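You operate a simulated robot arm through the tools that you are given. There is no shell and no other tool.

You run a simulated two-armed robot. Do the job below in one go: nothing can be reset, and whatever is moved stays where it is left.

TASK
Find the warmer resistor block with the tester and put it in RECHECK.
Fine: measure both blocks on the bench; tester back in its place and switched off.

It is judged by the outcome, as a careful person would: the job done as asked, and still so three seconds after it is handed in. It fails if anything else is knocked over, pushed out of place, dropped, spilled or broken.

THE ROBOT
Two 7-joint arms with two-finger parallel grippers on one trunk, on a base that moves. Base frame: it is fixed to the floor where the robot stands at the start and does not move with it; the origin is under the middle of the robot, x ahead of it, y to its left, z up; the surface under the hand at the start is at about z = 720. Lengths are in mm, angles in rad, forces in N, time in s.
The left shoulder is at the start at [20, 113, 1122], the right one opposite. With the tool pointing down near the work surface each hand reaches from about 180 to 600 mm from the robot's upright axis, wherever it stands, measured 20 degrees to its own side. Places, roughly: inside of the recheck tray [300, -100, 700]; power key of the black tester [500, 0, 700]. Payload 1.57 kg a hand.
The TCP of each hand is the grasp point between the finger pads, 30 mm short of the fingertips. In the tool frame z runs along the fingers and y along their closing line. Largest opening 80 mm; finger width 17, thickness 12; the body of the gripper, 40 by 82 mm, starts 80 mm behind the TCP.
Orientation is told as [roll, pitch, yaw] about the base's x, y, z axes, in that order, counted from this pose: with the fingers straight down and closing along the base's y, the tool's x points along the base's -x, its y along +y and its z along -z.

THE INTERFACE
- The arms move only by the tool drive_tool. It takes "left_plan", "right_plan" or both (then of equal length, played together; a hand with none holds still); each is a list of rows, each a list of 3 entries, a list of its own where there are three numbers: the shift along the tool's x, y, z in cm, then the turn, a rotation vector about the tool's x, y, z in rad, then the closure, from 0 (fully open) to 1 (shut). In form: [[[x, y, z], [wx, wy, wz], fingers], ...]. A call has 1 to 20 rows; each row is the pose to reach, as a shift and turn from the pose commanded when the call began, along the tool's axes at that moment. A row lasts 0.2 s, in which the tool goes at most 50 mm and 0.15 rad; a call with a longer step from one row to the next is refused whole, and so is a gripper value outside its range. A pose out of reach is approached as far as the arm can. The call stops where the force on the tool passes 40 N (or 10 N more than at its start, if that is more) or the arm is blocked; 0.2 s more then pass. The fingers move at their own pace (about 45 mm/s each) and stop on an object; they squeeze with about 31 N. The grip force told is the motor's: it shows also when the fingers shut on nothing. Time passes only in rows, and 0.2 s behind the last, so rows that repeat a pose let the fingers close. It gives the time, the measured TCP pose, the force on the tool (base axes), the opening and the grip force at its end, in the units of the frame above (readings bear some noise), with the torque about the TCP (base axes, N m) and any sound that the robot's microphone picked up.
- Cameras (640 x 400 px; columns grow to the right, rows downward): "scene" is now at [92.2, -22.1, 1236.9]; the picture's right is [-0.26, -0.97, 0.00], its down [-0.64, 0.17, -0.75] and it looks along [0.72, -0.20, -0.66] (base axes); focal length 240 px, centre (320, 200). "left" rides on the left gripper at [72, 7, -122] in its tool frame; the picture's right is [-0.09, 1.00, 0.00], its down [-0.84, -0.08, -0.54] and it looks along [-0.54, -0.05, 0.84] (tool axes); focal length 238 px, centre (320, 200). "right" rides on the right gripper at [72, -7, -122] in its tool frame; the picture's right is [0.09, 1.00, 0.00], its down [-0.84, 0.08, -0.54] and it looks along [-0.54, 0.05, 0.84] (tool axes); focal length 238 px, centre (320, 200). There is no depth. A picture from a camera that has moved, and an enlarged one, comes with that camera's place and axes in the base frame and with its lens.
- grab_frame(camera): a new picture of that camera. No time passes.
- move_column(by): moves the trunk up (or, below 0, down) by that many mm; the arms and the scene camera ride with it, the base frame stays. It gives what a move gives, with no picture.
- drive_base(legs): drives the robot by 1 to 6 legs, each [ahead, left, turn to the left] in mm, mm and rad, along the robot's own axes; the way and the turn of a leg run together, so that a leg with both is an arc; at most 1500 mm and 3.142 rad a leg. The arms and the cameras ride along, it lands a little off, and it stops where it bumps. It gives what a move gives.
- turn_head(pan, tilt): turns the head with the scene camera to pan (to the left, within 1.396 rad either way) and tilt (down, from -0.506 to 1.204), counted from straight ahead of the robot. It gives what a move gives.
- zoom(camera, box): a new picture of the part [left, top, right, bottom] of that camera's present view, enlarged. No time passes.
- finish_job(): hands the job in; it is judged then, once.

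Nothing tells you exact positions but the pictures and the camera data. Unless the task says otherwise, let go and move clear before handing in.

The tools are called after "Call:" as name(argument=value, ...) on one line, values as JSON. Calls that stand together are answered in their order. drive_tool: Moves the arms, as the interface text tells. Its arguments: {"type":"object","properties":{"left_plan":{"type":"array"},"right_plan":{"type":"array"}},"required":[]} The other tools are called the same way: move_column (by) moves the trunk up or down; drive_base (legs) drives the base; turn_head (pan, tilt) turns the head that bears the scene camera; grab_frame (camera) takes a picture; zoom (camera, box) takes an enlarged picture of a part of a camera's view; finish_job () hands the job in.

At the start:

```text
t: 0.0
left_tcp_pos: [442.7, 135.1, 1000.0]
left_ee_rot: [0.0, 0.0, 0.001]
left_wrist_force: [0.2, -0.5, 0.1]
left_wrist_torque: [-0.02, -0.02, 0.02]
left_opening: 79.9
left_gripper_force: 0.1
right_tcp_pos: [422.5, -241.4, 1039.8]
right_ee_rot: [0.001, 0.0, 0.0]
right_wrist_force: [-0.3, -0.8, 0.6]
right_wrist_torque: [-0.01, -0.01, 0.0]
right_opening: 79.9
right_gripper_force: 0.1
trunk travel left (down, up): [-175.0, 395.0]
robot x, y, heading: [-0.4, -4.3, -0.001]
head pan, tilt (commanded): [-0.264, 0.721]
```

scene: 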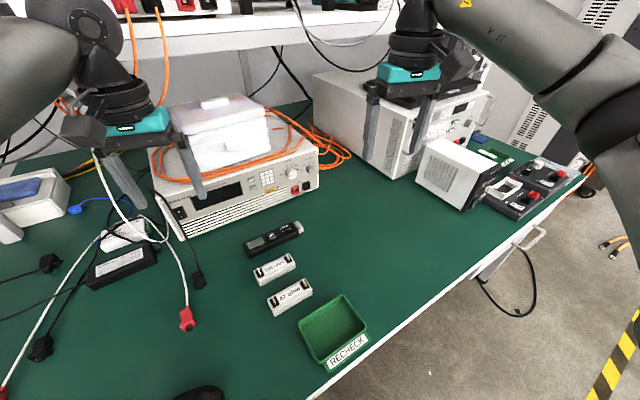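
right: 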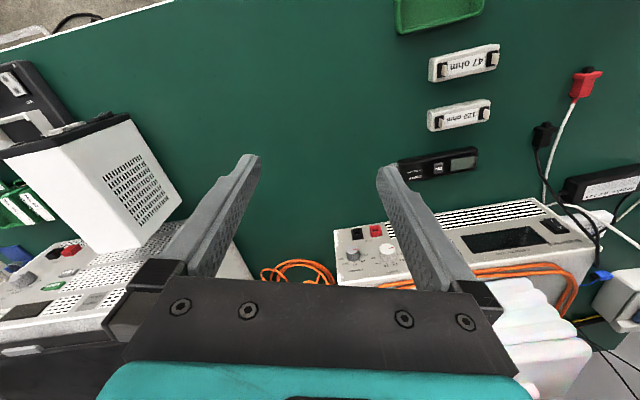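
left: 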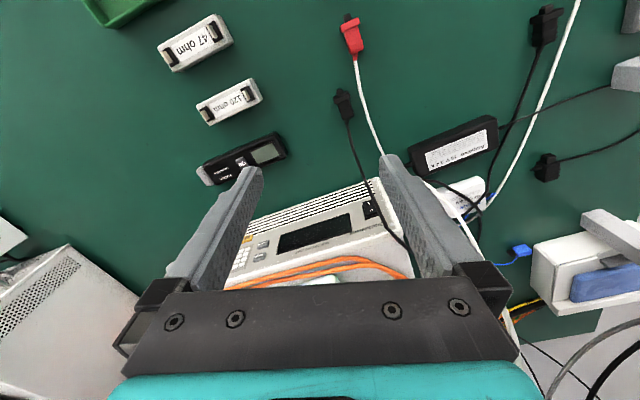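

I see a black tester on the bench with two white resistor blocks (120 ohm and 47 ohm) near it and the green RECHECK tray closest to the robot. I'll enlarge these areas first to read the tester and place the objects.

Call:
zoom(camera="scene", box=[220, 200, 380, 300])

Call:
zoom(camera="left", box=[140, 0, 300, 200])

Call:
zoom(camera="right", box=[380, 0, 540, 200])

Call:
zoom(camera="scene", box=[230, 250, 390, 390])

```text
4.00 times, centred on (300, 250) of scene
camera zoom: at [92.2, -22.1, 1236.9], right [-0.26, -0.97, 0.0], down [-0.64, 0.17, -0.75], along [0.72, -0.2, -0.66], focal length 961 px, centre (400, 0)
```

zoom: 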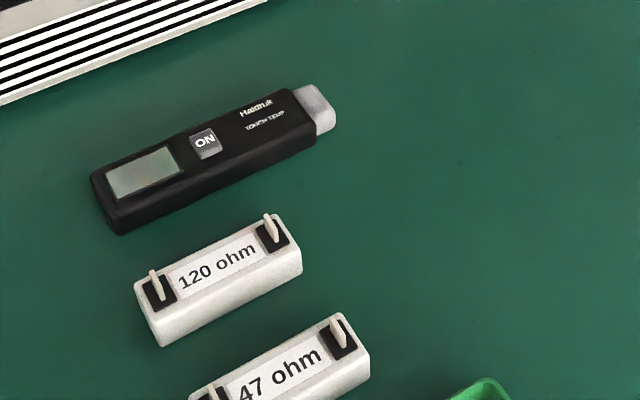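

```text
2.00 times, centred on (220, 100) of left
camera zoom: at [370.2, 140.9, 1122.2], right [0.09, 1.0, 0.0], down [0.84, -0.08, 0.54], along [0.54, -0.05, -0.84], focal length 477 px, centre (520, 400)
```

zoom: 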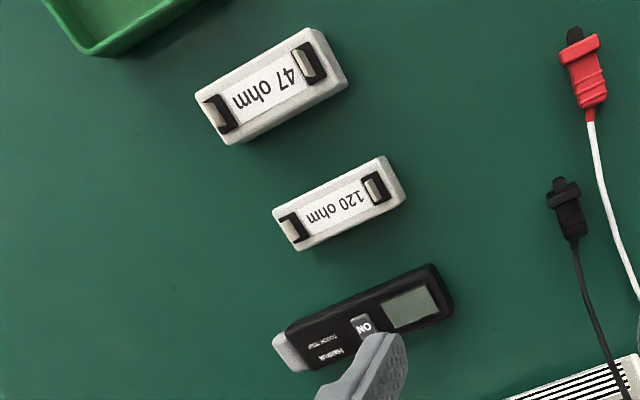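

```text
2.00 times, centred on (460, 100) of right
camera zoom: at [351.2, -248.1, 1162.1], right [-0.09, 1.0, 0.0], down [0.84, 0.08, 0.54], along [0.54, 0.05, -0.84], focal length 477 px, centre (40, 400)
```

zoom: 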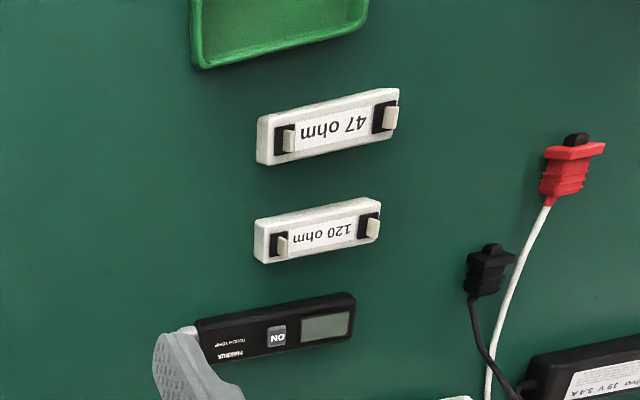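

```text
2.86 times, centred on (310, 320) of scene
camera zoom: at [92.2, -22.1, 1236.9], right [-0.26, -0.97, 0.0], down [-0.64, 0.17, -0.75], along [0.72, -0.2, -0.66], focal length 687 px, centre (349, -143)
```

zoom: 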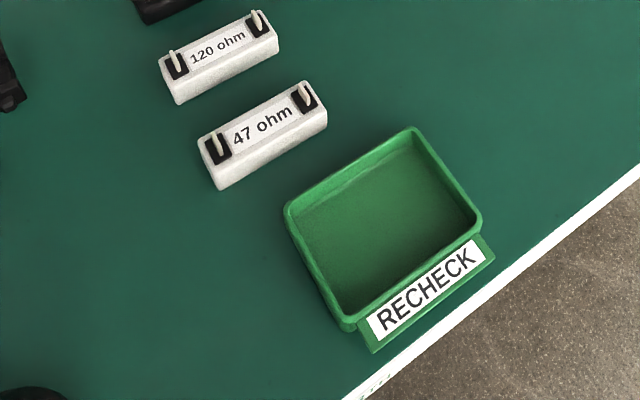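

The tester (a "TOUCH TEMP" contact thermometer) lies at about x 525, y -5 with its grey tip towards the right. The 120 ohm block is at about [420, -7] and the 47 ohm block is nearer to me. I'll move the left hand aside and bring the right hand, turned to line up with the tester, above it for a closer look.

Call:
drive_tool(left_plan=[[[1, 1.3, 0], [0, 0, 0], 0], [[2, 2.6, 0], [0, 0, 0], 0], [[3, 3.9, 0], [0, 0, 0], 0], [[4, 5.2, 0], [0, 0, 0], 0], [[5, 6.5, 0], [0, 0, 0], 0], [[6, 7.8, 0], [0, 0, 0], 0], [[7, 9.1, 0], [0, 0, 0], 0], [[8, 10.4, 0], [0, 0, 0], 0], [[9, 11.7, 0], [0, 0, 0], 0], [[10, 13, 0], [0, 0, 0], 0]], right_plan=[[[-1, 2.7, 1.7], [0, 0, 0.132], 0], [[-2, 5.4, 3.4], [0, 0, 0.264], 0], [[-3, 8.1, 5.1], [0, 0, 0.396], 0], [[-4, 10.8, 6.8], [0, 0, 0.528], 0], [[-5, 13.5, 8.5], [0, 0, 0.66], 0], [[-6, 16.2, 10.2], [0, 0, 0.792], 0], [[-7, 18.9, 11.9], [0, 0, 0.924], 0], [[-8, 21.6, 13.6], [0, 0, 1.056], 0], [[-9, 24.3, 15.3], [0, 0, 1.188], 0], [[-9.8, 27.1, 17], [0, 0, 1.318], 0]])

Call:
grab_frame(camera="right")

Call:
grab_frame(camera="scene")

```text
t: 2.2
left_tcp_pos: [341.4, 265.0, 999.6]
left_ee_rot: [0.0, 0.0, -0.002]
left_wrist_force: [-0.4, -0.5, 0.3]
left_wrist_torque: [0.01, 0.01, 0.01]
left_opening: 80.1
left_gripper_force: 0.1
right_tcp_pos: [519.1, 27.9, 870.9]
right_ee_rot: [0.0, 0.001, -1.322]
right_wrist_force: [0.6, -0.2, 0.2]
right_wrist_torque: [0.0, -0.02, 0.03]
right_opening: 79.8
right_gripper_force: 0.0
trunk travel left (down, up): [-175.0, 395.0]
robot x, y, heading: [-0.5, 0.9, 0.001]
head pan, tilt (commanded): [-0.264, 0.721]
```

```text
taken
camera right: at [496.6, 98.0, 992.7], right [0.94, 0.34, 0.0], down [0.28, -0.79, 0.54], along [0.18, -0.51, -0.84], focal length 238 px, centre (320, 200)
```

right: 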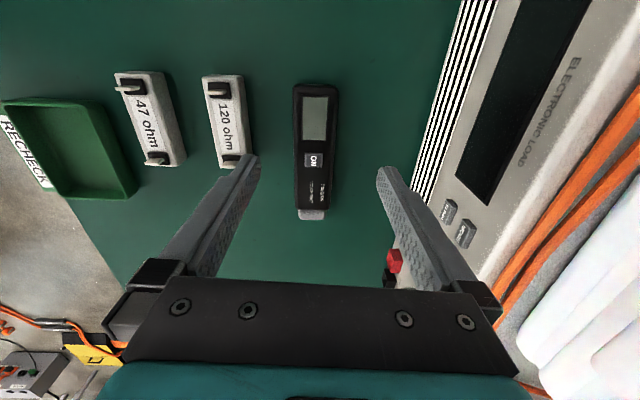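

```text
taken
camera scene: at [92.0, -21.5, 1237.0], right [-0.26, -0.97, 0.0], down [-0.64, 0.17, -0.75], along [0.73, -0.2, -0.66], focal length 240 px, centre (320, 200)
```

scene: 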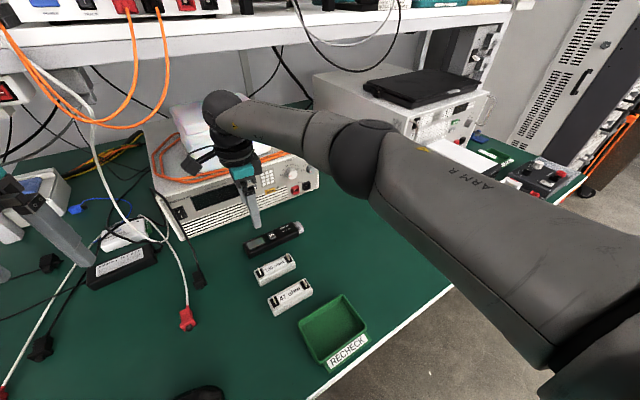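

The right hand is now above the tester with its axes nearly matching it. I'll enlarge the view to work out positions accurately.

Call:
zoom(camera="right", box=[270, 70, 370, 230])

Call:
zoom(camera="right", box=[90, 50, 270, 190])

Call:
zoom(camera="scene", box=[230, 210, 330, 270])

```text
2.50 times, centred on (320, 150) of right
camera zoom: at [496.6, 98.0, 992.7], right [0.94, 0.34, 0.0], down [0.28, -0.79, 0.54], along [0.18, -0.51, -0.84], focal length 596 px, centre (320, 325)
```

zoom: 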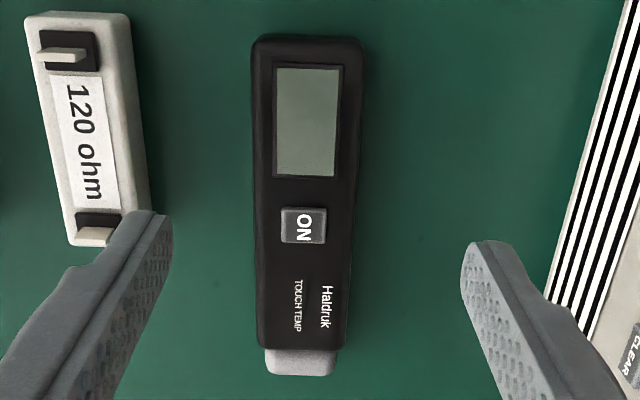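

```text
2.86 times, centred on (180, 120) of right
camera zoom: at [496.6, 98.0, 992.7], right [0.94, 0.34, 0.0], down [0.28, -0.79, 0.54], along [0.18, -0.51, -0.84], focal length 681 px, centre (720, 429)
```

zoom: 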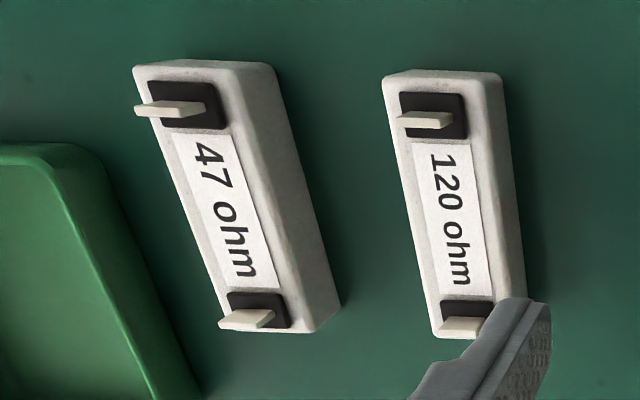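

```text
6.40 times, centred on (280, 240) of scene
camera zoom: at [92.0, -21.5, 1237.0], right [-0.26, -0.97, 0.0], down [-0.64, 0.17, -0.75], along [0.73, -0.2, -0.66], focal length 1538 px, centre (576, -56)
```

zoom: 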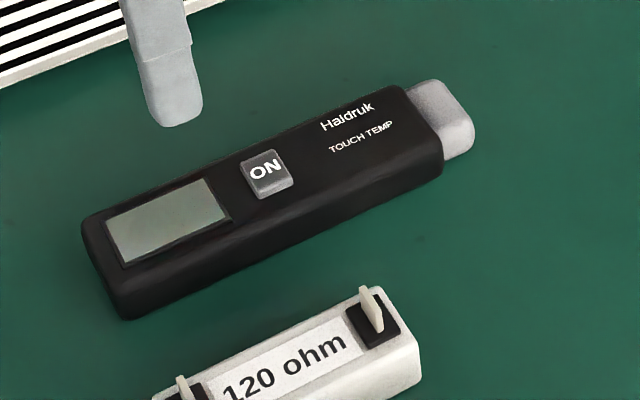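

The tester's key reads ON at about [525, -6, 746], the screen is blank, and the table is at about z 720. I'll close the right fingers and come down to just above the key.

Call:
drive_tool(right_plan=[[[-0.9, -0.1, 0.5], [0, 0, -0.012], 1], [[-1.8, -0.2, 1], [0, 0, -0.024], 1], [[-2.6, -0.3, 2], [0, 0, -0.036], 1], [[-3.47, -0.37, 3], [0, 0, -0.046], 1], [[-3.47, -0.37, 4.5], [0, 0, -0.046], 1], [[-3.47, -0.37, 6], [0, 0, -0.046], 1], [[-3.47, -0.37, 7.2], [0, 0, -0.046], 1], [[-3.47, -0.37, 8], [0, 0, -0.046], 1], [[-3.47, -0.37, 8], [0, 0, -0.046], 1]])

Call:
grab_frame(camera="right")

Call:
zoom(camera="scene", box=[230, 200, 330, 270])

```text
t: 4.2
left_tcp_pos: [343.0, 264.6, 1000.1]
left_ee_rot: [0.0, -0.002, 0.001]
left_wrist_force: [0.5, 0.1, 0.7]
left_wrist_torque: [0.04, 0.0, 0.0]
left_opening: 80.1
left_gripper_force: 0.0
right_tcp_pos: [526.1, -6.2, 789.8]
right_ee_rot: [0.002, 0.0, -1.271]
right_wrist_force: [-0.5, 0.5, 0.6]
right_wrist_torque: [0.01, 0.0, 0.02]
right_opening: 0.0
right_gripper_force: 21.3
trunk travel left (down, up): [-175.0, 395.0]
robot x, y, heading: [2.8, 3.2, 0.003]
head pan, tilt (commanded): [-0.264, 0.721]
```

```text
taken
camera right: at [499.4, 61.9, 911.8], right [0.92, 0.38, 0.0], down [0.32, -0.78, 0.54], along [0.21, -0.5, -0.84], focal length 238 px, centre (320, 200)
```

right: 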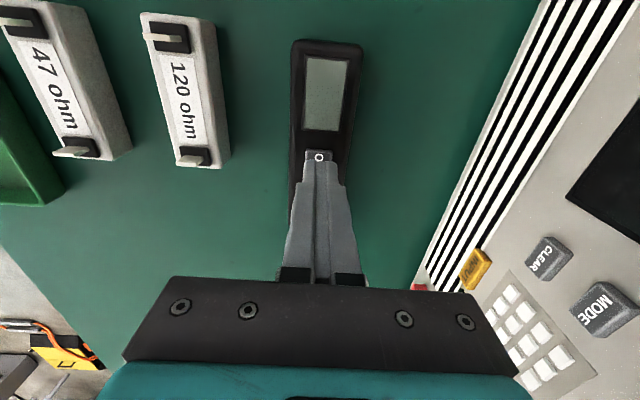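

```text
5.71 times, centred on (280, 235) of scene
camera zoom: at [92.2, -22.1, 1236.9], right [-0.26, -0.97, 0.0], down [-0.64, 0.17, -0.75], along [0.72, -0.2, -0.66], focal length 1373 px, centre (549, 0)
```

zoom: 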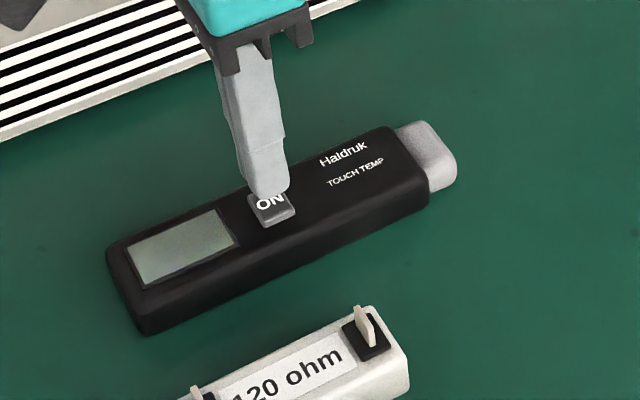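

The closed fingertips are lined up over the key, about 14 mm above it. I'll lower them in small steps and watch the force.

Call:
drive_tool(right_plan=[[[0, 0, 0.3], [0, 0, 0], 1], [[0, 0, 0.6], [0, 0, 0], 1], [[0, 0, 0.8], [0, 0, 0], 1], [[0, 0, 1.0], [0, 0, 0], 1], [[0, 0, 1.2], [0, 0, 0], 1]])

Call:
zoom(camera="scene", box=[230, 200, 330, 270])

```text
t: 5.4
left_tcp_pos: [342.6, 264.1, 1000.8]
left_ee_rot: [0.0, 0.001, 0.0]
left_wrist_force: [0.3, -0.1, -0.1]
left_wrist_torque: [-0.02, 0.02, -0.01]
left_opening: 80.1
left_gripper_force: 0.0
right_tcp_pos: [526.0, -5.7, 777.2]
right_ee_rot: [-0.002, 0.0, -1.273]
right_wrist_force: [-0.4, 0.9, 0.5]
right_wrist_torque: [-0.01, 0.02, 0.02]
right_opening: 0.0
right_gripper_force: 21.4
trunk travel left (down, up): [-175.0, 395.0]
robot x, y, heading: [0.5, -1.1, 0.0]
head pan, tilt (commanded): [-0.264, 0.721]
```

```text
5.71 times, centred on (280, 235) of scene
camera zoom: at [92.1, -22.1, 1237.0], right [-0.26, -0.97, 0.0], down [-0.64, 0.17, -0.75], along [0.72, -0.2, -0.66], focal length 1373 px, centre (549, 0)
```

zoom: 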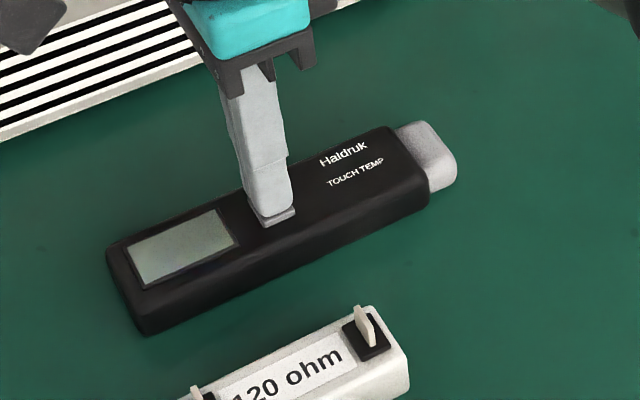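

The tips are almost on the key with no contact force yet. I'll continue in finer steps.

Call:
drive_tool(right_plan=[[[0, 0, 0.1], [0, 0, 0], 1], [[0, 0, 0.2], [0, 0, 0], 1], [[0, 0, 0.3], [0, 0, 0], 1]])

Call:
zoom(camera="scene", box=[230, 200, 330, 270])

```text
t: 6.2
left_tcp_pos: [341.6, 265.3, 1000.3]
left_ee_rot: [0.0, 0.001, 0.0]
left_wrist_force: [0.5, 0.4, 0.3]
left_wrist_torque: [-0.01, 0.03, 0.01]
left_opening: 80.1
left_gripper_force: 0.1
right_tcp_pos: [526.9, -4.4, 775.0]
right_ee_rot: [0.005, -0.001, -1.272]
right_wrist_force: [2.3, 1.2, 5.0]
right_wrist_torque: [0.02, -0.05, 0.01]
right_opening: 0.0
right_gripper_force: 21.3
trunk travel left (down, up): [-175.0, 395.0]
robot x, y, heading: [0.5, 4.6, -0.0]
head pan, tilt (commanded): [-0.264, 0.721]
heard: click
```

```text
5.71 times, centred on (280, 235) of scene
camera zoom: at [92.1, -22.0, 1237.0], right [-0.26, -0.97, 0.0], down [-0.64, 0.17, -0.75], along [0.72, -0.2, -0.66], focal length 1373 px, centre (549, 0)
```

zoom: 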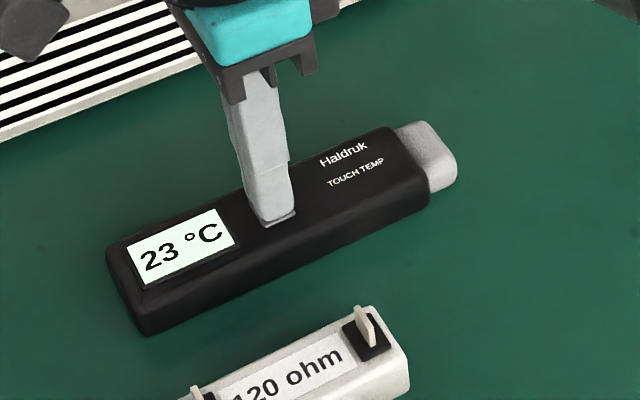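

The key clicked and the screen shows 23 °C. Now I'll rise, open the fingers, and check alignment over the tester before gripping it.

Call:
drive_tool(right_plan=[[[0, 0, -0.5], [0, 0, 0], 1], [[0, 0, -1.5], [0, 0, 0], 1], [[0, 0, -3], [0, 0, 0], 1], [[0, 0, -4], [0, 0, 0], 0], [[0, 0, -4], [0, 0, 0], 0], [[0, 0, -4], [0, 0, 0], 0], [[0, 0, -4], [0, 0, 0], 0], [[0, 0, -4], [0, 0, 0], 0], [[0, 0, -4], [0, 0, 0], 0]])

Call:
grab_frame(camera="right")

Call:
zoom(camera="scene", box=[220, 180, 340, 280])

```text
t: 8.2
left_tcp_pos: [342.4, 264.7, 999.9]
left_ee_rot: [0.0, 0.0, 0.0]
left_wrist_force: [0.2, -0.3, -0.5]
left_wrist_torque: [0.0, 0.01, -0.03]
left_opening: 79.9
left_gripper_force: 0.1
right_tcp_pos: [525.7, -6.8, 817.2]
right_ee_rot: [0.002, 0.001, -1.271]
right_wrist_force: [0.3, -0.7, 0.0]
right_wrist_torque: [-0.02, -0.02, 0.0]
right_opening: 80.0
right_gripper_force: 0.1
trunk travel left (down, up): [-175.0, 395.0]
robot x, y, heading: [-1.4, -1.3, 0.002]
head pan, tilt (commanded): [-0.264, 0.721]
```

```text
taken
camera right: at [498.2, 61.4, 938.0], right [0.92, 0.38, 0.0], down [0.32, -0.78, 0.54], along [0.21, -0.5, -0.84], focal length 238 px, centre (320, 200)
```

right: 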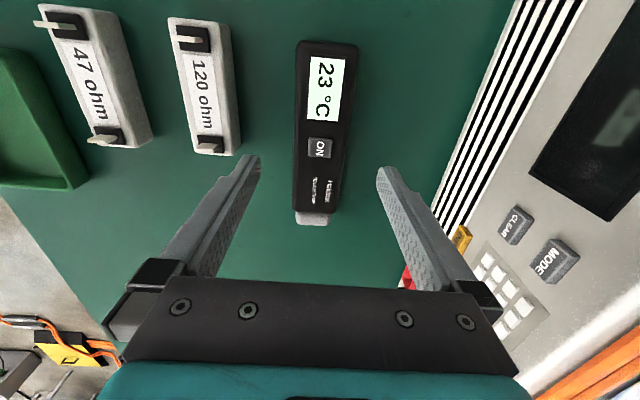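

```text
4.00 times, centred on (280, 230) of scene
camera zoom: at [92.2, -22.1, 1236.9], right [-0.26, -0.97, 0.0], down [-0.64, 0.17, -0.75], along [0.72, -0.2, -0.66], focal length 961 px, centre (480, 80)
```

zoom: 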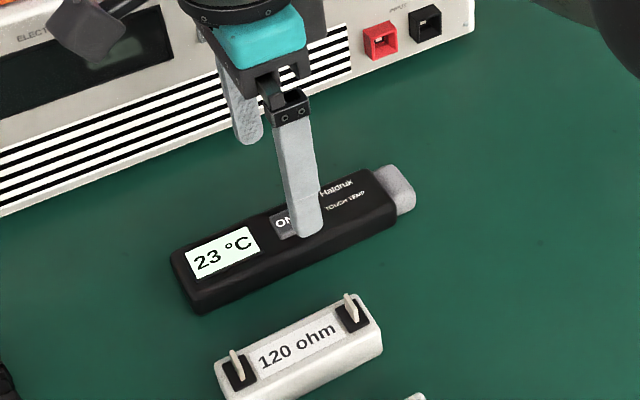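

Alignment looks centred. I'll measure the blocks more precisely from this view, then descend around the tester.

Call:
zoom(camera="right", box=[20, 0, 260, 200])

Call:
drive_tool(right_plan=[[[0, 0, 1], [0, 0, 0], 0], [[0, 0, 2], [0, 0, 0], 0], [[0, 0, 3], [0, 0, 0], 0], [[0, 0, 4], [0, 0, 0], 0], [[0, 0, 5], [0, 0, 0], 0], [[0, 0, 5.5], [0, 0, 0], 0], [[0, 0, 5.9], [0, 0, 0], 0]])

Call:
grab_frame(camera="right")

Call:
zoom(camera="scene", box=[220, 180, 340, 280])

```text
2.00 times, centred on (140, 100) of right
camera zoom: at [498.2, 61.4, 938.0], right [0.92, 0.38, 0.0], down [0.32, -0.78, 0.54], along [0.21, -0.5, -0.84], focal length 477 px, centre (680, 400)
```

zoom: 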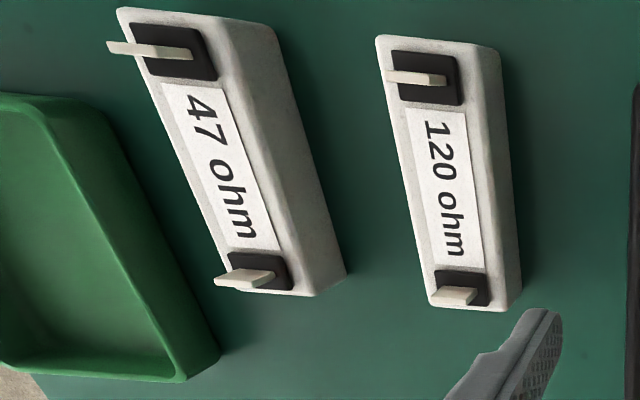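

```text
t: 9.8
left_tcp_pos: [341.7, 264.1, 1000.0]
left_ee_rot: [0.001, -0.001, 0.0]
left_wrist_force: [0.0, -0.2, 0.6]
left_wrist_torque: [0.01, -0.02, 0.01]
left_opening: 80.1
left_gripper_force: 0.1
right_tcp_pos: [525.7, -5.2, 756.0]
right_ee_rot: [0.0, 0.001, -1.272]
right_wrist_force: [0.1, -0.5, 0.3]
right_wrist_torque: [0.0, -0.02, 0.03]
right_opening: 80.1
right_gripper_force: 0.1
trunk travel left (down, up): [-175.0, 395.0]
robot x, y, heading: [-1.4, -1.4, 0.002]
head pan, tilt (commanded): [-0.264, 0.721]
```

```text
taken
camera right: at [498.7, 62.6, 878.3], right [0.92, 0.38, 0.0], down [0.32, -0.78, 0.54], along [0.21, -0.5, -0.84], focal length 238 px, centre (320, 200)
```

right: 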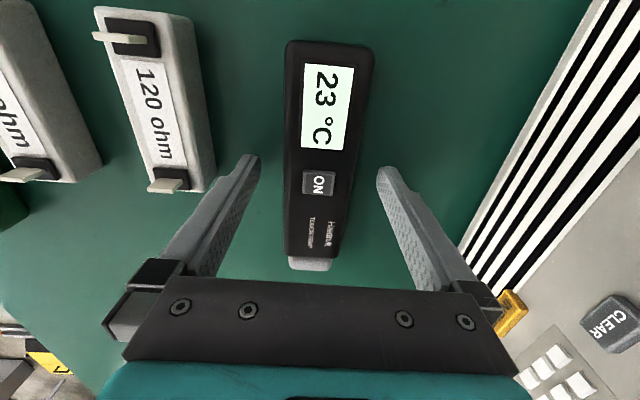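

```text
4.00 times, centred on (280, 230) of scene
camera zoom: at [92.2, -22.1, 1236.9], right [-0.26, -0.97, 0.0], down [-0.64, 0.17, -0.75], along [0.72, -0.2, -0.66], focal length 961 px, centre (480, 80)
```

zoom: 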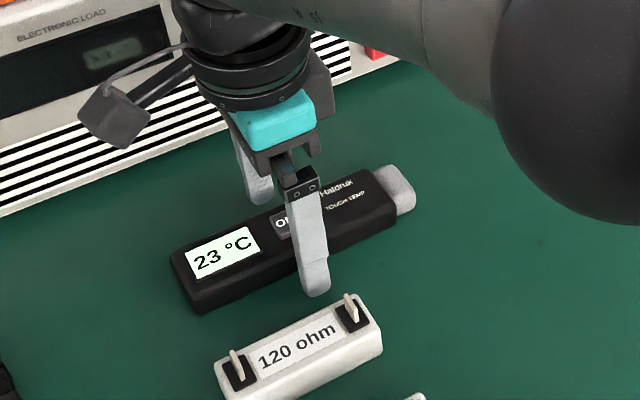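

The fingers straddle the tester. Before gripping, I'll check where the right elbow and forearm are in the full scene.

Call:
grab_frame(camera="scene")

Call:
grab_frame(camera="left")

```text
taken
camera scene: at [92.2, -22.1, 1236.9], right [-0.26, -0.97, 0.0], down [-0.64, 0.17, -0.75], along [0.72, -0.2, -0.66], focal length 240 px, centre (320, 200)
```

scene: 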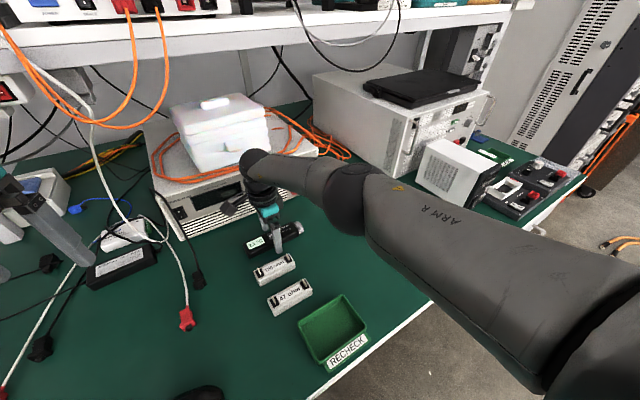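

```text
taken
camera left: at [269.9, 270.2, 1122.7], right [0.09, 1.0, 0.0], down [0.84, -0.08, 0.54], along [0.54, -0.05, -0.84], focal length 238 px, centre (320, 200)
```

left: 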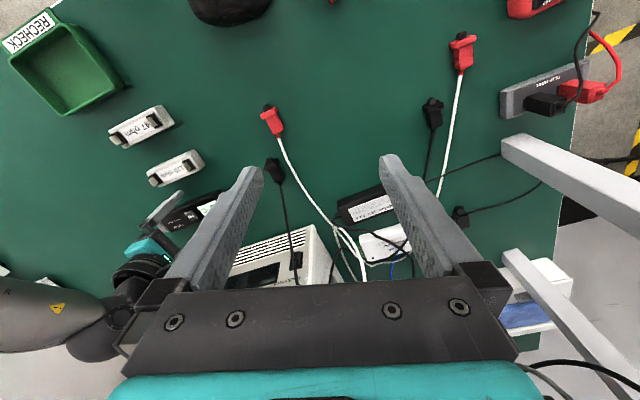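

The arm is clear of the bench. Now I'll close on the tester.

Call:
drive_tool(right_plan=[[[0, 0, 0], [0, 0, 0], 1], [[0, 0, 0], [0, 0, 0], 1], [[0, 0, 0], [0, 0, 0], 1], [[0, 0, 0], [0, 0, 0], 1], [[0, 0, 0], [0, 0, 0], 1], [[0, 0, 0], [0, 0, 0], 1]])

Call:
grab_frame(camera="right")

```text
t: 11.2
left_tcp_pos: [341.8, 263.5, 999.8]
left_ee_rot: [-0.001, 0.0, 0.0]
left_wrist_force: [0.6, 0.5, 0.0]
left_wrist_torque: [0.0, 0.03, 0.01]
left_opening: 79.6
left_gripper_force: 0.1
right_tcp_pos: [525.8, -5.8, 755.5]
right_ee_rot: [0.001, -0.001, -1.271]
right_wrist_force: [-0.1, 0.0, 0.1]
right_wrist_torque: [0.05, -0.01, 0.04]
right_opening: 45.5
right_gripper_force: 30.9
trunk travel left (down, up): [-175.0, 395.0]
robot x, y, heading: [2.2, -0.2, -0.0]
head pan, tilt (commanded): [-0.264, 0.721]
```

```text
taken
camera right: at [498.8, 62.6, 878.4], right [0.92, 0.38, 0.0], down [0.32, -0.78, 0.54], along [0.21, -0.5, -0.84], focal length 238 px, centre (320, 200)
```

right: 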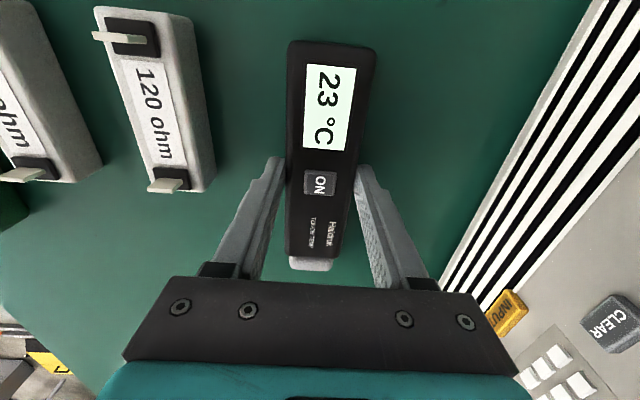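

The tester is gripped (45.5 mm wide) and the screen is still on. I'll lift it straight up and check the hold before tilting.

Call:
drive_tool(right_plan=[[[0, 0, -0.5], [0, 0, 0], 1], [[0, 0, -1.5], [0, 0, 0], 1], [[0, 0, -3], [0, 0, 0], 1], [[0, 0, -5], [0, 0, 0], 1], [[0, 0, -7], [0, 0, 0], 1], [[0, 0, -9], [0, 0, 0], 1], [[0, 0, -11], [0, 0, 0], 1], [[0, 0, -12], [0, 0, 0], 1]])

Call:
grab_frame(camera="right")

Call:
grab_frame(camera="scene")

```text
t: 13.0
left_tcp_pos: [341.8, 264.3, 999.9]
left_ee_rot: [0.0, 0.0, -0.001]
left_wrist_force: [-0.4, 0.5, -0.7]
left_wrist_torque: [-0.01, 0.01, 0.03]
left_opening: 80.2
left_gripper_force: 0.1
right_tcp_pos: [526.2, -6.4, 874.6]
right_ee_rot: [0.0, 0.0, -1.272]
right_wrist_force: [0.2, 0.5, -1.4]
right_wrist_torque: [0.03, -0.03, 0.01]
right_opening: 45.1
right_gripper_force: 30.6
trunk travel left (down, up): [-175.0, 395.0]
robot x, y, heading: [3.6, -0.9, -0.003]
head pan, tilt (commanded): [-0.264, 0.721]
```

```text
taken
camera right: at [499.3, 61.2, 997.1], right [0.92, 0.38, 0.0], down [0.32, -0.78, 0.54], along [0.21, -0.5, -0.84], focal length 238 px, centre (320, 200)
```

right: 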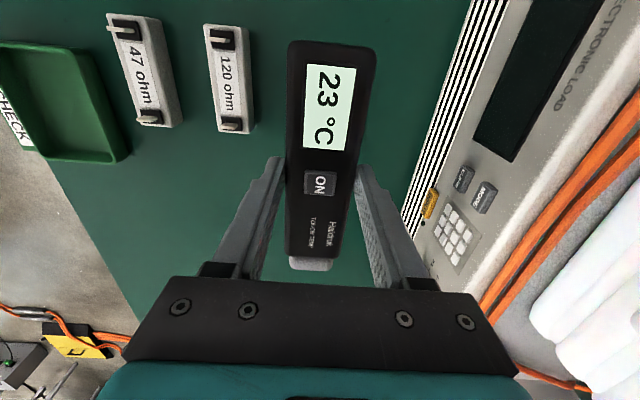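

```text
taken
camera scene: at [92.2, -22.1, 1236.9], right [-0.26, -0.97, 0.0], down [-0.64, 0.17, -0.75], along [0.72, -0.2, -0.66], focal length 240 px, centre (320, 200)
```

scene: 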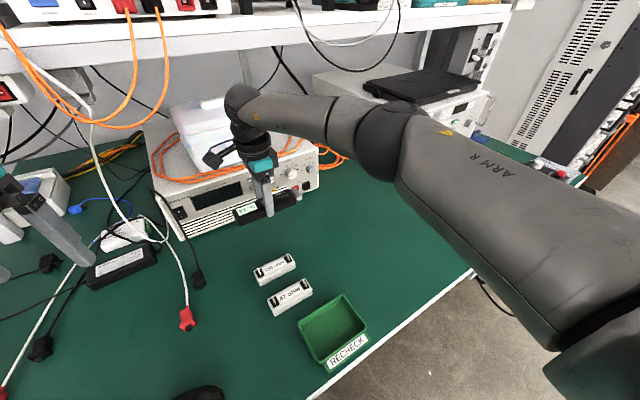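

The hold is firm. Now I'll tilt the tip down 0.8 rad and move so that the tip hovers above the middle of the 120 ohm block.

Call:
drive_tool(right_plan=[[[0.7, -0.9, 0], [0, 0.08, 0], 1], [[1.5, -1.8, 0], [0, 0.16, 0], 1], [[2.25, -2.7, 0], [0, 0.24, 0], 1], [[3.0, -3.6, 0], [0, 0.32, 0], 1], [[3.75, -4.5, 0], [0, 0.4, 0], 1], [[4.5, -5.4, 0], [0, 0.48, 0], 1], [[5.25, -6.3, 0], [0, 0.56, 0], 1], [[6.0, -7.2, 0], [0, 0.64, 0], 1], [[6.75, -8.1, 0], [0, 0.72, 0], 1], [[7.45, -9.0, 0], [0, 0.8, 0], 1], [[7.45, -9.0, 0], [0, 0.8, 0], 1]])

Call:
grab_frame(camera="right")

Call:
grab_frame(camera="scene")

Call:
grab_frame(camera="left")

```text
t: 15.4
left_tcp_pos: [342.8, 264.8, 1000.7]
left_ee_rot: [0.001, 0.001, -0.001]
left_wrist_force: [0.1, 0.4, 0.3]
left_wrist_torque: [0.01, -0.02, -0.03]
left_opening: 79.8
left_gripper_force: 0.1
right_tcp_pos: [418.1, 40.5, 876.3]
right_ee_rot: [0.001, 0.802, -1.273]
right_wrist_force: [0.3, 1.0, -2.2]
right_wrist_torque: [0.02, -0.03, 0.01]
right_opening: 45.1
right_gripper_force: 30.8
trunk travel left (down, up): [-175.0, 395.0]
robot x, y, heading: [1.4, -2.2, -0.002]
head pan, tilt (commanded): [-0.264, 0.721]
```

```text
taken
camera right: at [423.2, 2.7, 1013.0], right [0.93, 0.35, 0.07], down [0.36, -0.91, -0.22], along [-0.02, 0.23, -0.97], focal length 238 px, centre (320, 200)
```

right: 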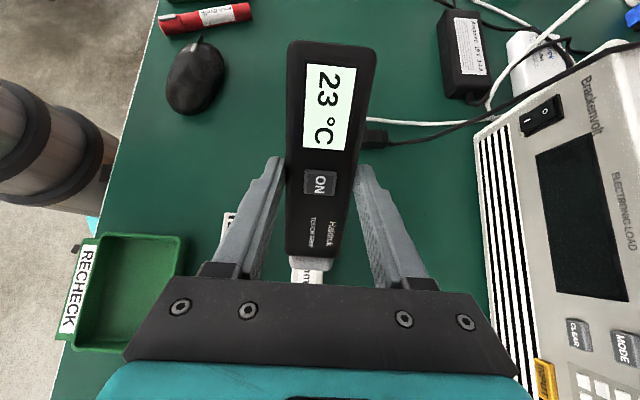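

```text
taken
camera scene: at [92.3, -22.1, 1236.9], right [-0.26, -0.97, 0.0], down [-0.64, 0.17, -0.75], along [0.72, -0.2, -0.66], focal length 240 px, centre (320, 200)
```

scene: 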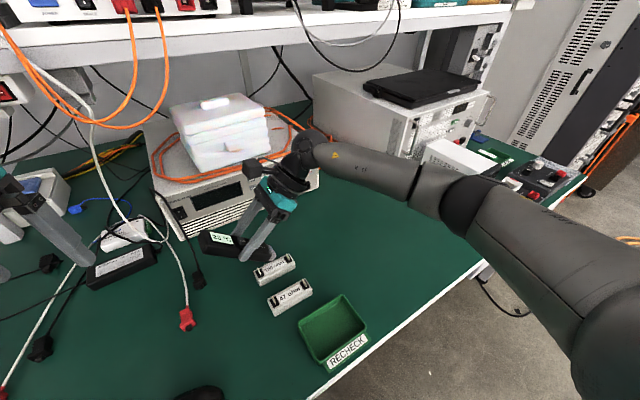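

```text
taken
camera left: at [270.0, 270.2, 1122.7], right [0.09, 1.0, 0.0], down [0.84, -0.08, 0.54], along [0.54, -0.05, -0.84], focal length 238 px, centre (320, 200)
```

left: 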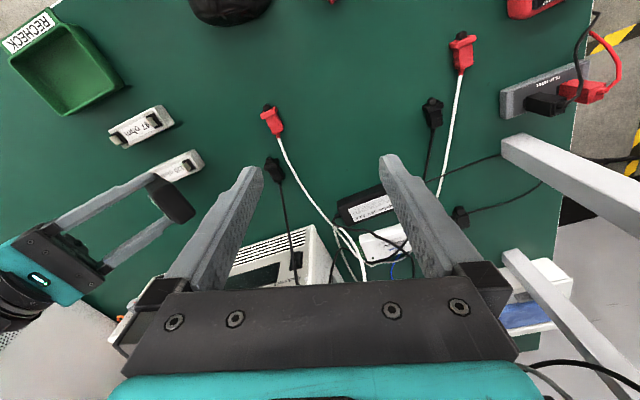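

The tester is tilted with the tip down near the 120 ohm block. I'll zoom in to check the tip against the block and its tabs.

Call:
zoom(camera="scene", box=[190, 170, 330, 300])

Call:
zoom(camera="left", box=[40, 90, 220, 260])

Call:
zoom(camera="right", box=[220, 190, 400, 300])

```text
3.08 times, centred on (260, 235) of scene
camera zoom: at [92.3, -22.1, 1236.9], right [-0.26, -0.97, 0.0], down [-0.64, 0.17, -0.75], along [0.72, -0.2, -0.66], focal length 740 px, centre (505, 92)
```

zoom: 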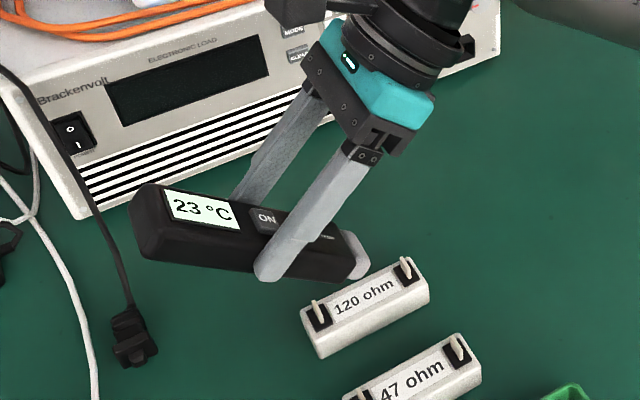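

```text
2.35 times, centred on (130, 175) of left
camera zoom: at [270.0, 270.2, 1122.7], right [0.09, 1.0, 0.0], down [0.84, -0.08, 0.54], along [0.54, -0.05, -0.84], focal length 561 px, centre (767, 259)
```

zoom: 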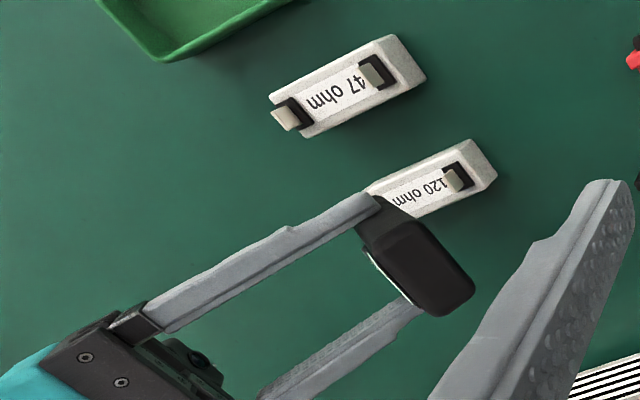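

```text
3.56 times, centred on (310, 245) of right
camera zoom: at [423.2, 2.7, 1013.0], right [0.93, 0.35, 0.07], down [0.36, -0.91, -0.22], along [-0.02, 0.23, -0.97], focal length 848 px, centre (356, 40)
```

zoom: 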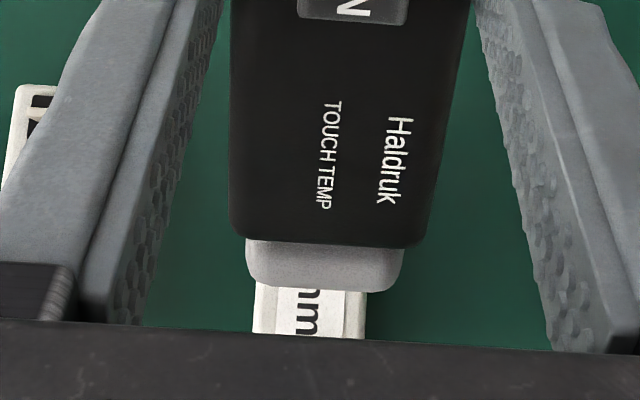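

The tip is aligned laterally over the block centre and about 40 mm above it. I'll go straight down 32 mm, then check.

Call:
drive_tool(right_plan=[[[-0.57, 0, 0.56], [0, 0, 0], 1], [[-1.15, 0, 1.12], [0, 0, 0], 1], [[-1.72, 0, 1.67], [0, 0, 0], 1], [[-2.08, 0, 2.02], [0, 0, 0], 1], [[-2.29, 0, 2.23], [0, 0, 0], 1]])

Call:
zoom(camera="scene", box=[190, 180, 330, 300])

Call:
zoom(camera="left", box=[60, 90, 220, 230])

Call:
zoom(camera="right", box=[220, 190, 400, 300])

```text
t: 16.6
left_tcp_pos: [342.2, 264.1, 999.9]
left_ee_rot: [0.001, 0.001, -0.001]
left_wrist_force: [0.5, 0.1, 0.0]
left_wrist_torque: [-0.02, 0.0, -0.03]
left_opening: 79.7
left_gripper_force: 0.1
right_tcp_pos: [418.5, 38.0, 843.2]
right_ee_rot: [0.001, 0.802, -1.272]
right_wrist_force: [0.9, -0.8, -1.8]
right_wrist_torque: [-0.06, 0.02, 0.01]
right_opening: 45.5
right_gripper_force: 31.0
trunk travel left (down, up): [-175.0, 395.0]
robot x, y, heading: [1.5, 0.1, -0.005]
head pan, tilt (commanded): [-0.264, 0.721]
```

```text
3.33 times, centred on (260, 240) of scene
camera zoom: at [92.3, -22.1, 1236.9], right [-0.26, -0.97, 0.0], down [-0.64, 0.17, -0.75], along [0.72, -0.2, -0.66], focal length 801 px, centre (520, 67)
```

zoom: 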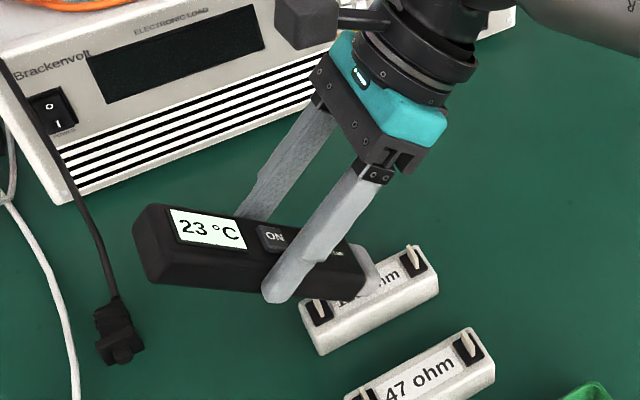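

```text
2.86 times, centred on (140, 160) of left
camera zoom: at [270.0, 270.2, 1122.7], right [0.09, 1.0, 0.0], down [0.84, -0.08, 0.54], along [0.54, -0.05, -0.84], focal length 681 px, centre (834, 314)
```

zoom: 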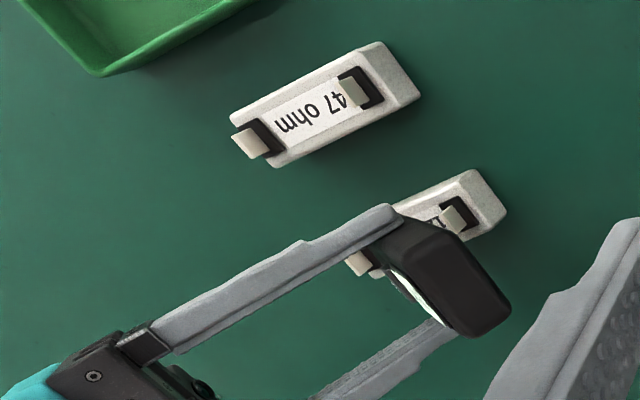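

```text
3.56 times, centred on (310, 245) of right
camera zoom: at [423.6, 2.4, 981.0], right [0.93, 0.35, 0.07], down [0.36, -0.91, -0.22], along [-0.02, 0.23, -0.97], focal length 848 px, centre (356, 40)
```

zoom: 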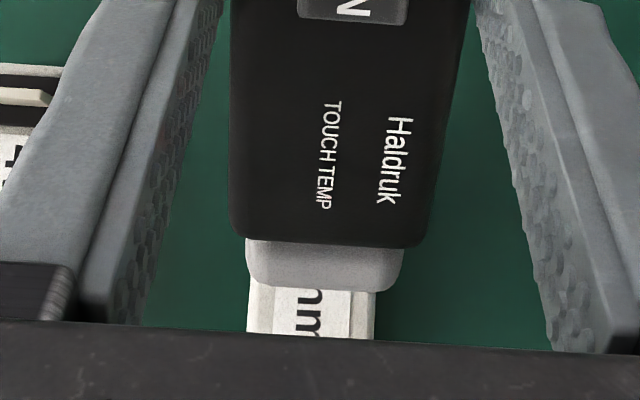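

About 10 mm remains, with the tip roughly 4 mm off the block's centre line. I'll correct that and lower in fine steps.

Call:
drive_tool(right_plan=[[[-0.14, -0.15, 0.14], [0, 0, 0], 1], [[-0.29, -0.3, 0.28], [0, 0, 0], 1], [[-0.43, -0.3, 0.42], [0, 0, 0], 1], [[-0.54, -0.3, 0.52], [0, 0, 0], 1]])

Call:
zoom(camera="scene", box=[220, 210, 320, 290])

```text
t: 17.6
left_tcp_pos: [342.3, 264.2, 999.7]
left_ee_rot: [0.0, -0.002, 0.0]
left_wrist_force: [-0.1, 0.5, -0.3]
left_wrist_torque: [0.01, -0.01, 0.02]
left_opening: 80.1
left_gripper_force: 0.1
right_tcp_pos: [415.6, 39.2, 837.2]
right_ee_rot: [0.0, 0.8, -1.271]
right_wrist_force: [1.0, -0.5, -1.5]
right_wrist_torque: [-0.03, -0.01, -0.02]
right_opening: 45.4
right_gripper_force: 31.0
trunk travel left (down, up): [-175.0, 395.0]
robot x, y, heading: [0.7, -0.2, 0.002]
head pan, tilt (commanded): [-0.264, 0.721]
```

```text
5.00 times, centred on (270, 250) of scene
camera zoom: at [92.3, -22.1, 1236.9], right [-0.26, -0.97, 0.0], down [-0.64, 0.17, -0.75], along [0.72, -0.2, -0.66], focal length 1202 px, centre (570, -50)
```

zoom: 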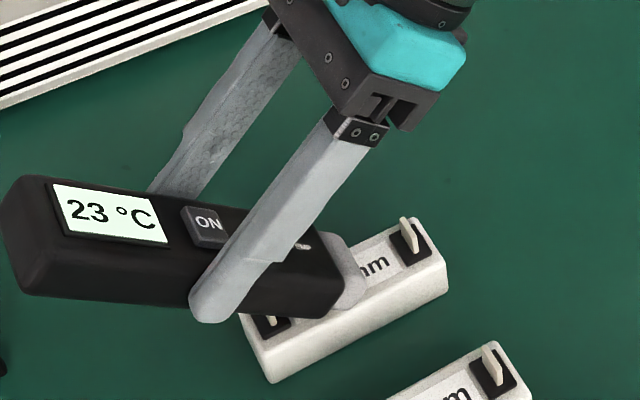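

No contact force yet. I'll continue down slowly.

Call:
drive_tool(right_plan=[[[-0.07, 0, 0.07], [0, 0, 0], 1], [[-0.14, 0, 0.14], [0, 0, 0], 1], [[-0.22, 0, 0.21], [0, 0, 0], 1], [[-0.29, 0, 0.28], [0, 0, 0], 1]])

Call:
zoom(camera="scene", box=[220, 210, 320, 290])

```text
t: 18.6
left_tcp_pos: [340.5, 264.8, 999.8]
left_ee_rot: [-0.001, 0.0, -0.001]
left_wrist_force: [-0.3, 0.6, -0.2]
left_wrist_torque: [0.0, 0.02, 0.04]
left_opening: 80.0
left_gripper_force: 0.0
right_tcp_pos: [414.4, 38.3, 834.9]
right_ee_rot: [0.004, 0.802, -1.27]
right_wrist_force: [-0.8, -1.2, 14.5]
right_wrist_torque: [-0.68, -0.01, -0.04]
right_opening: 45.7
right_gripper_force: 31.1
trunk travel left (down, up): [-175.0, 395.0]
robot x, y, heading: [0.2, 1.2, 0.001]
head pan, tilt (commanded): [-0.264, 0.721]
```

```text
5.00 times, centred on (270, 250) of scene
camera zoom: at [91.2, -22.2, 1237.1], right [-0.26, -0.97, 0.0], down [-0.64, 0.17, -0.75], along [0.73, -0.2, -0.66], focal length 1202 px, centre (570, -50)
```

zoom: 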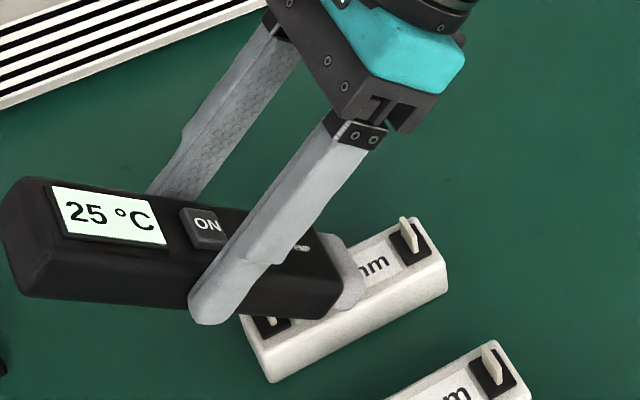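

The tip is in contact (about 16 N) and the reading is rising. I'll ease off slightly and hold to let it settle.

Call:
drive_tool(right_plan=[[[0.04, 0, -0.04], [0, 0, 0], 1], [[0.04, 0, -0.04], [0, 0, 0], 1], [[0.04, 0, -0.04], [0, 0, 0], 1], [[0.04, 0, -0.04], [0, 0, 0], 1], [[0.04, 0, -0.04], [0, 0, 0], 1], [[0.04, 0, -0.04], [0, 0, 0], 1], [[0.04, 0, -0.04], [0, 0, 0], 1], [[0.04, 0, -0.04], [0, 0, 0], 1], [[0.04, 0, -0.04], [0, 0, 0], 1], [[0.04, 0, -0.04], [0, 0, 0], 1], [[0.04, 0, -0.04], [0, 0, 0], 1], [[0.04, 0, -0.04], [0, 0, 0], 1]])

Call:
zoom(camera="scene", box=[220, 210, 320, 290])

```text
t: 21.2
left_tcp_pos: [340.3, 265.1, 1000.8]
left_ee_rot: [0.0, 0.0, 0.0]
left_wrist_force: [0.2, 1.0, -0.8]
left_wrist_torque: [-0.01, 0.0, -0.01]
left_opening: 79.8
left_gripper_force: 0.1
right_tcp_pos: [414.6, 37.8, 834.6]
right_ee_rot: [0.001, 0.798, -1.274]
right_wrist_force: [0.5, 4.4, 14.7]
right_wrist_torque: [-0.29, -0.16, 0.08]
right_opening: 45.3
right_gripper_force: 31.1
trunk travel left (down, up): [-175.0, 395.0]
robot x, y, heading: [-0.5, -2.8, -0.003]
head pan, tilt (commanded): [-0.264, 0.721]
```

```text
5.00 times, centred on (270, 250) of scene
camera zoom: at [91.3, -21.8, 1237.1], right [-0.26, -0.97, 0.0], down [-0.64, 0.17, -0.75], along [0.73, -0.2, -0.66], focal length 1202 px, centre (570, -50)
```

zoom: 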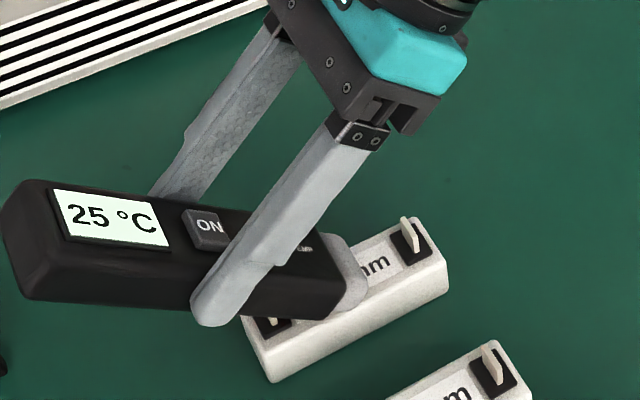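

It reads a steady 25 °C, but the force is still about 15 N, so I'll ease off a little more and hold longer to confirm the reading is settled.

Call:
drive_tool(right_plan=[[[0.03, 0, -0.03], [0, 0, 0], 1], [[0.06, 0, -0.06], [0, 0, 0], 1], [[0.06, 0, -0.06], [0, 0, 0], 1], [[0.06, 0, -0.06], [0, 0, 0], 1], [[0.06, 0, -0.06], [0, 0, 0], 1], [[0.06, 0, -0.06], [0, 0, 0], 1], [[0.06, 0, -0.06], [0, 0, 0], 1], [[0.06, 0, -0.06], [0, 0, 0], 1], [[0.06, 0, -0.06], [0, 0, 0], 1], [[0.06, 0, -0.06], [0, 0, 0], 1]])

Call:
zoom(camera="scene", box=[220, 210, 320, 290])

Call:
grab_frame(camera="right")

```text
t: 23.4
left_tcp_pos: [341.8, 264.5, 1000.7]
left_ee_rot: [-0.001, 0.0, 0.0]
left_wrist_force: [-0.2, 0.0, 0.5]
left_wrist_torque: [0.01, 0.01, -0.01]
left_opening: 80.3
left_gripper_force: 0.1
right_tcp_pos: [414.8, 36.5, 835.0]
right_ee_rot: [-0.001, 0.8, -1.273]
right_wrist_force: [-2.1, 1.8, 5.4]
right_wrist_torque: [-0.16, 0.08, -0.05]
right_opening: 45.4
right_gripper_force: 31.1
trunk travel left (down, up): [-175.0, 395.0]
robot x, y, heading: [1.0, 1.7, -0.0]
head pan, tilt (commanded): [-0.264, 0.721]
```

```text
5.00 times, centred on (270, 250) of scene
camera zoom: at [91.6, -22.0, 1237.0], right [-0.26, -0.97, 0.0], down [-0.64, 0.17, -0.75], along [0.73, -0.2, -0.66], focal length 1202 px, centre (570, -50)
```

zoom: 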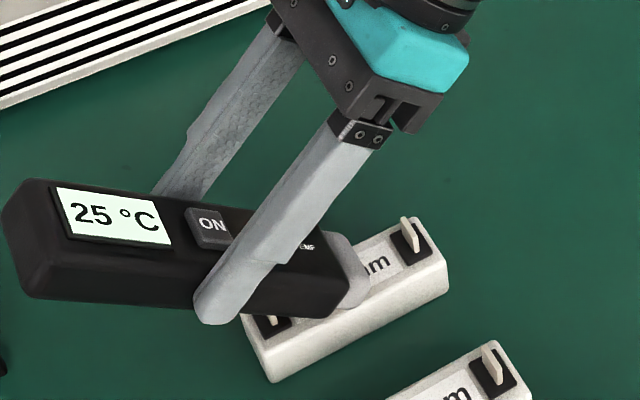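

```text
taken
camera right: at [420.2, 0.4, 971.0], right [0.93, 0.35, 0.07], down [0.36, -0.91, -0.22], along [-0.02, 0.23, -0.97], focal length 238 px, centre (320, 200)
```

right: 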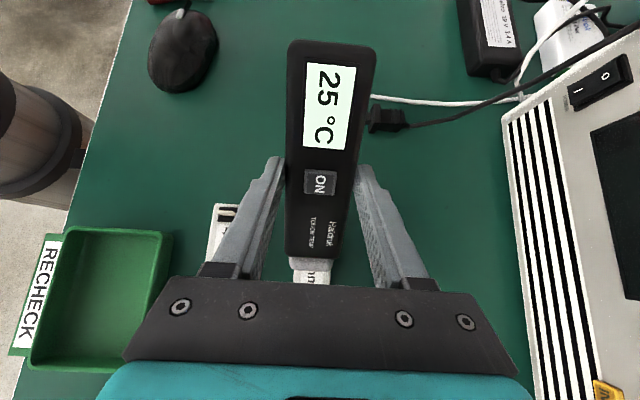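

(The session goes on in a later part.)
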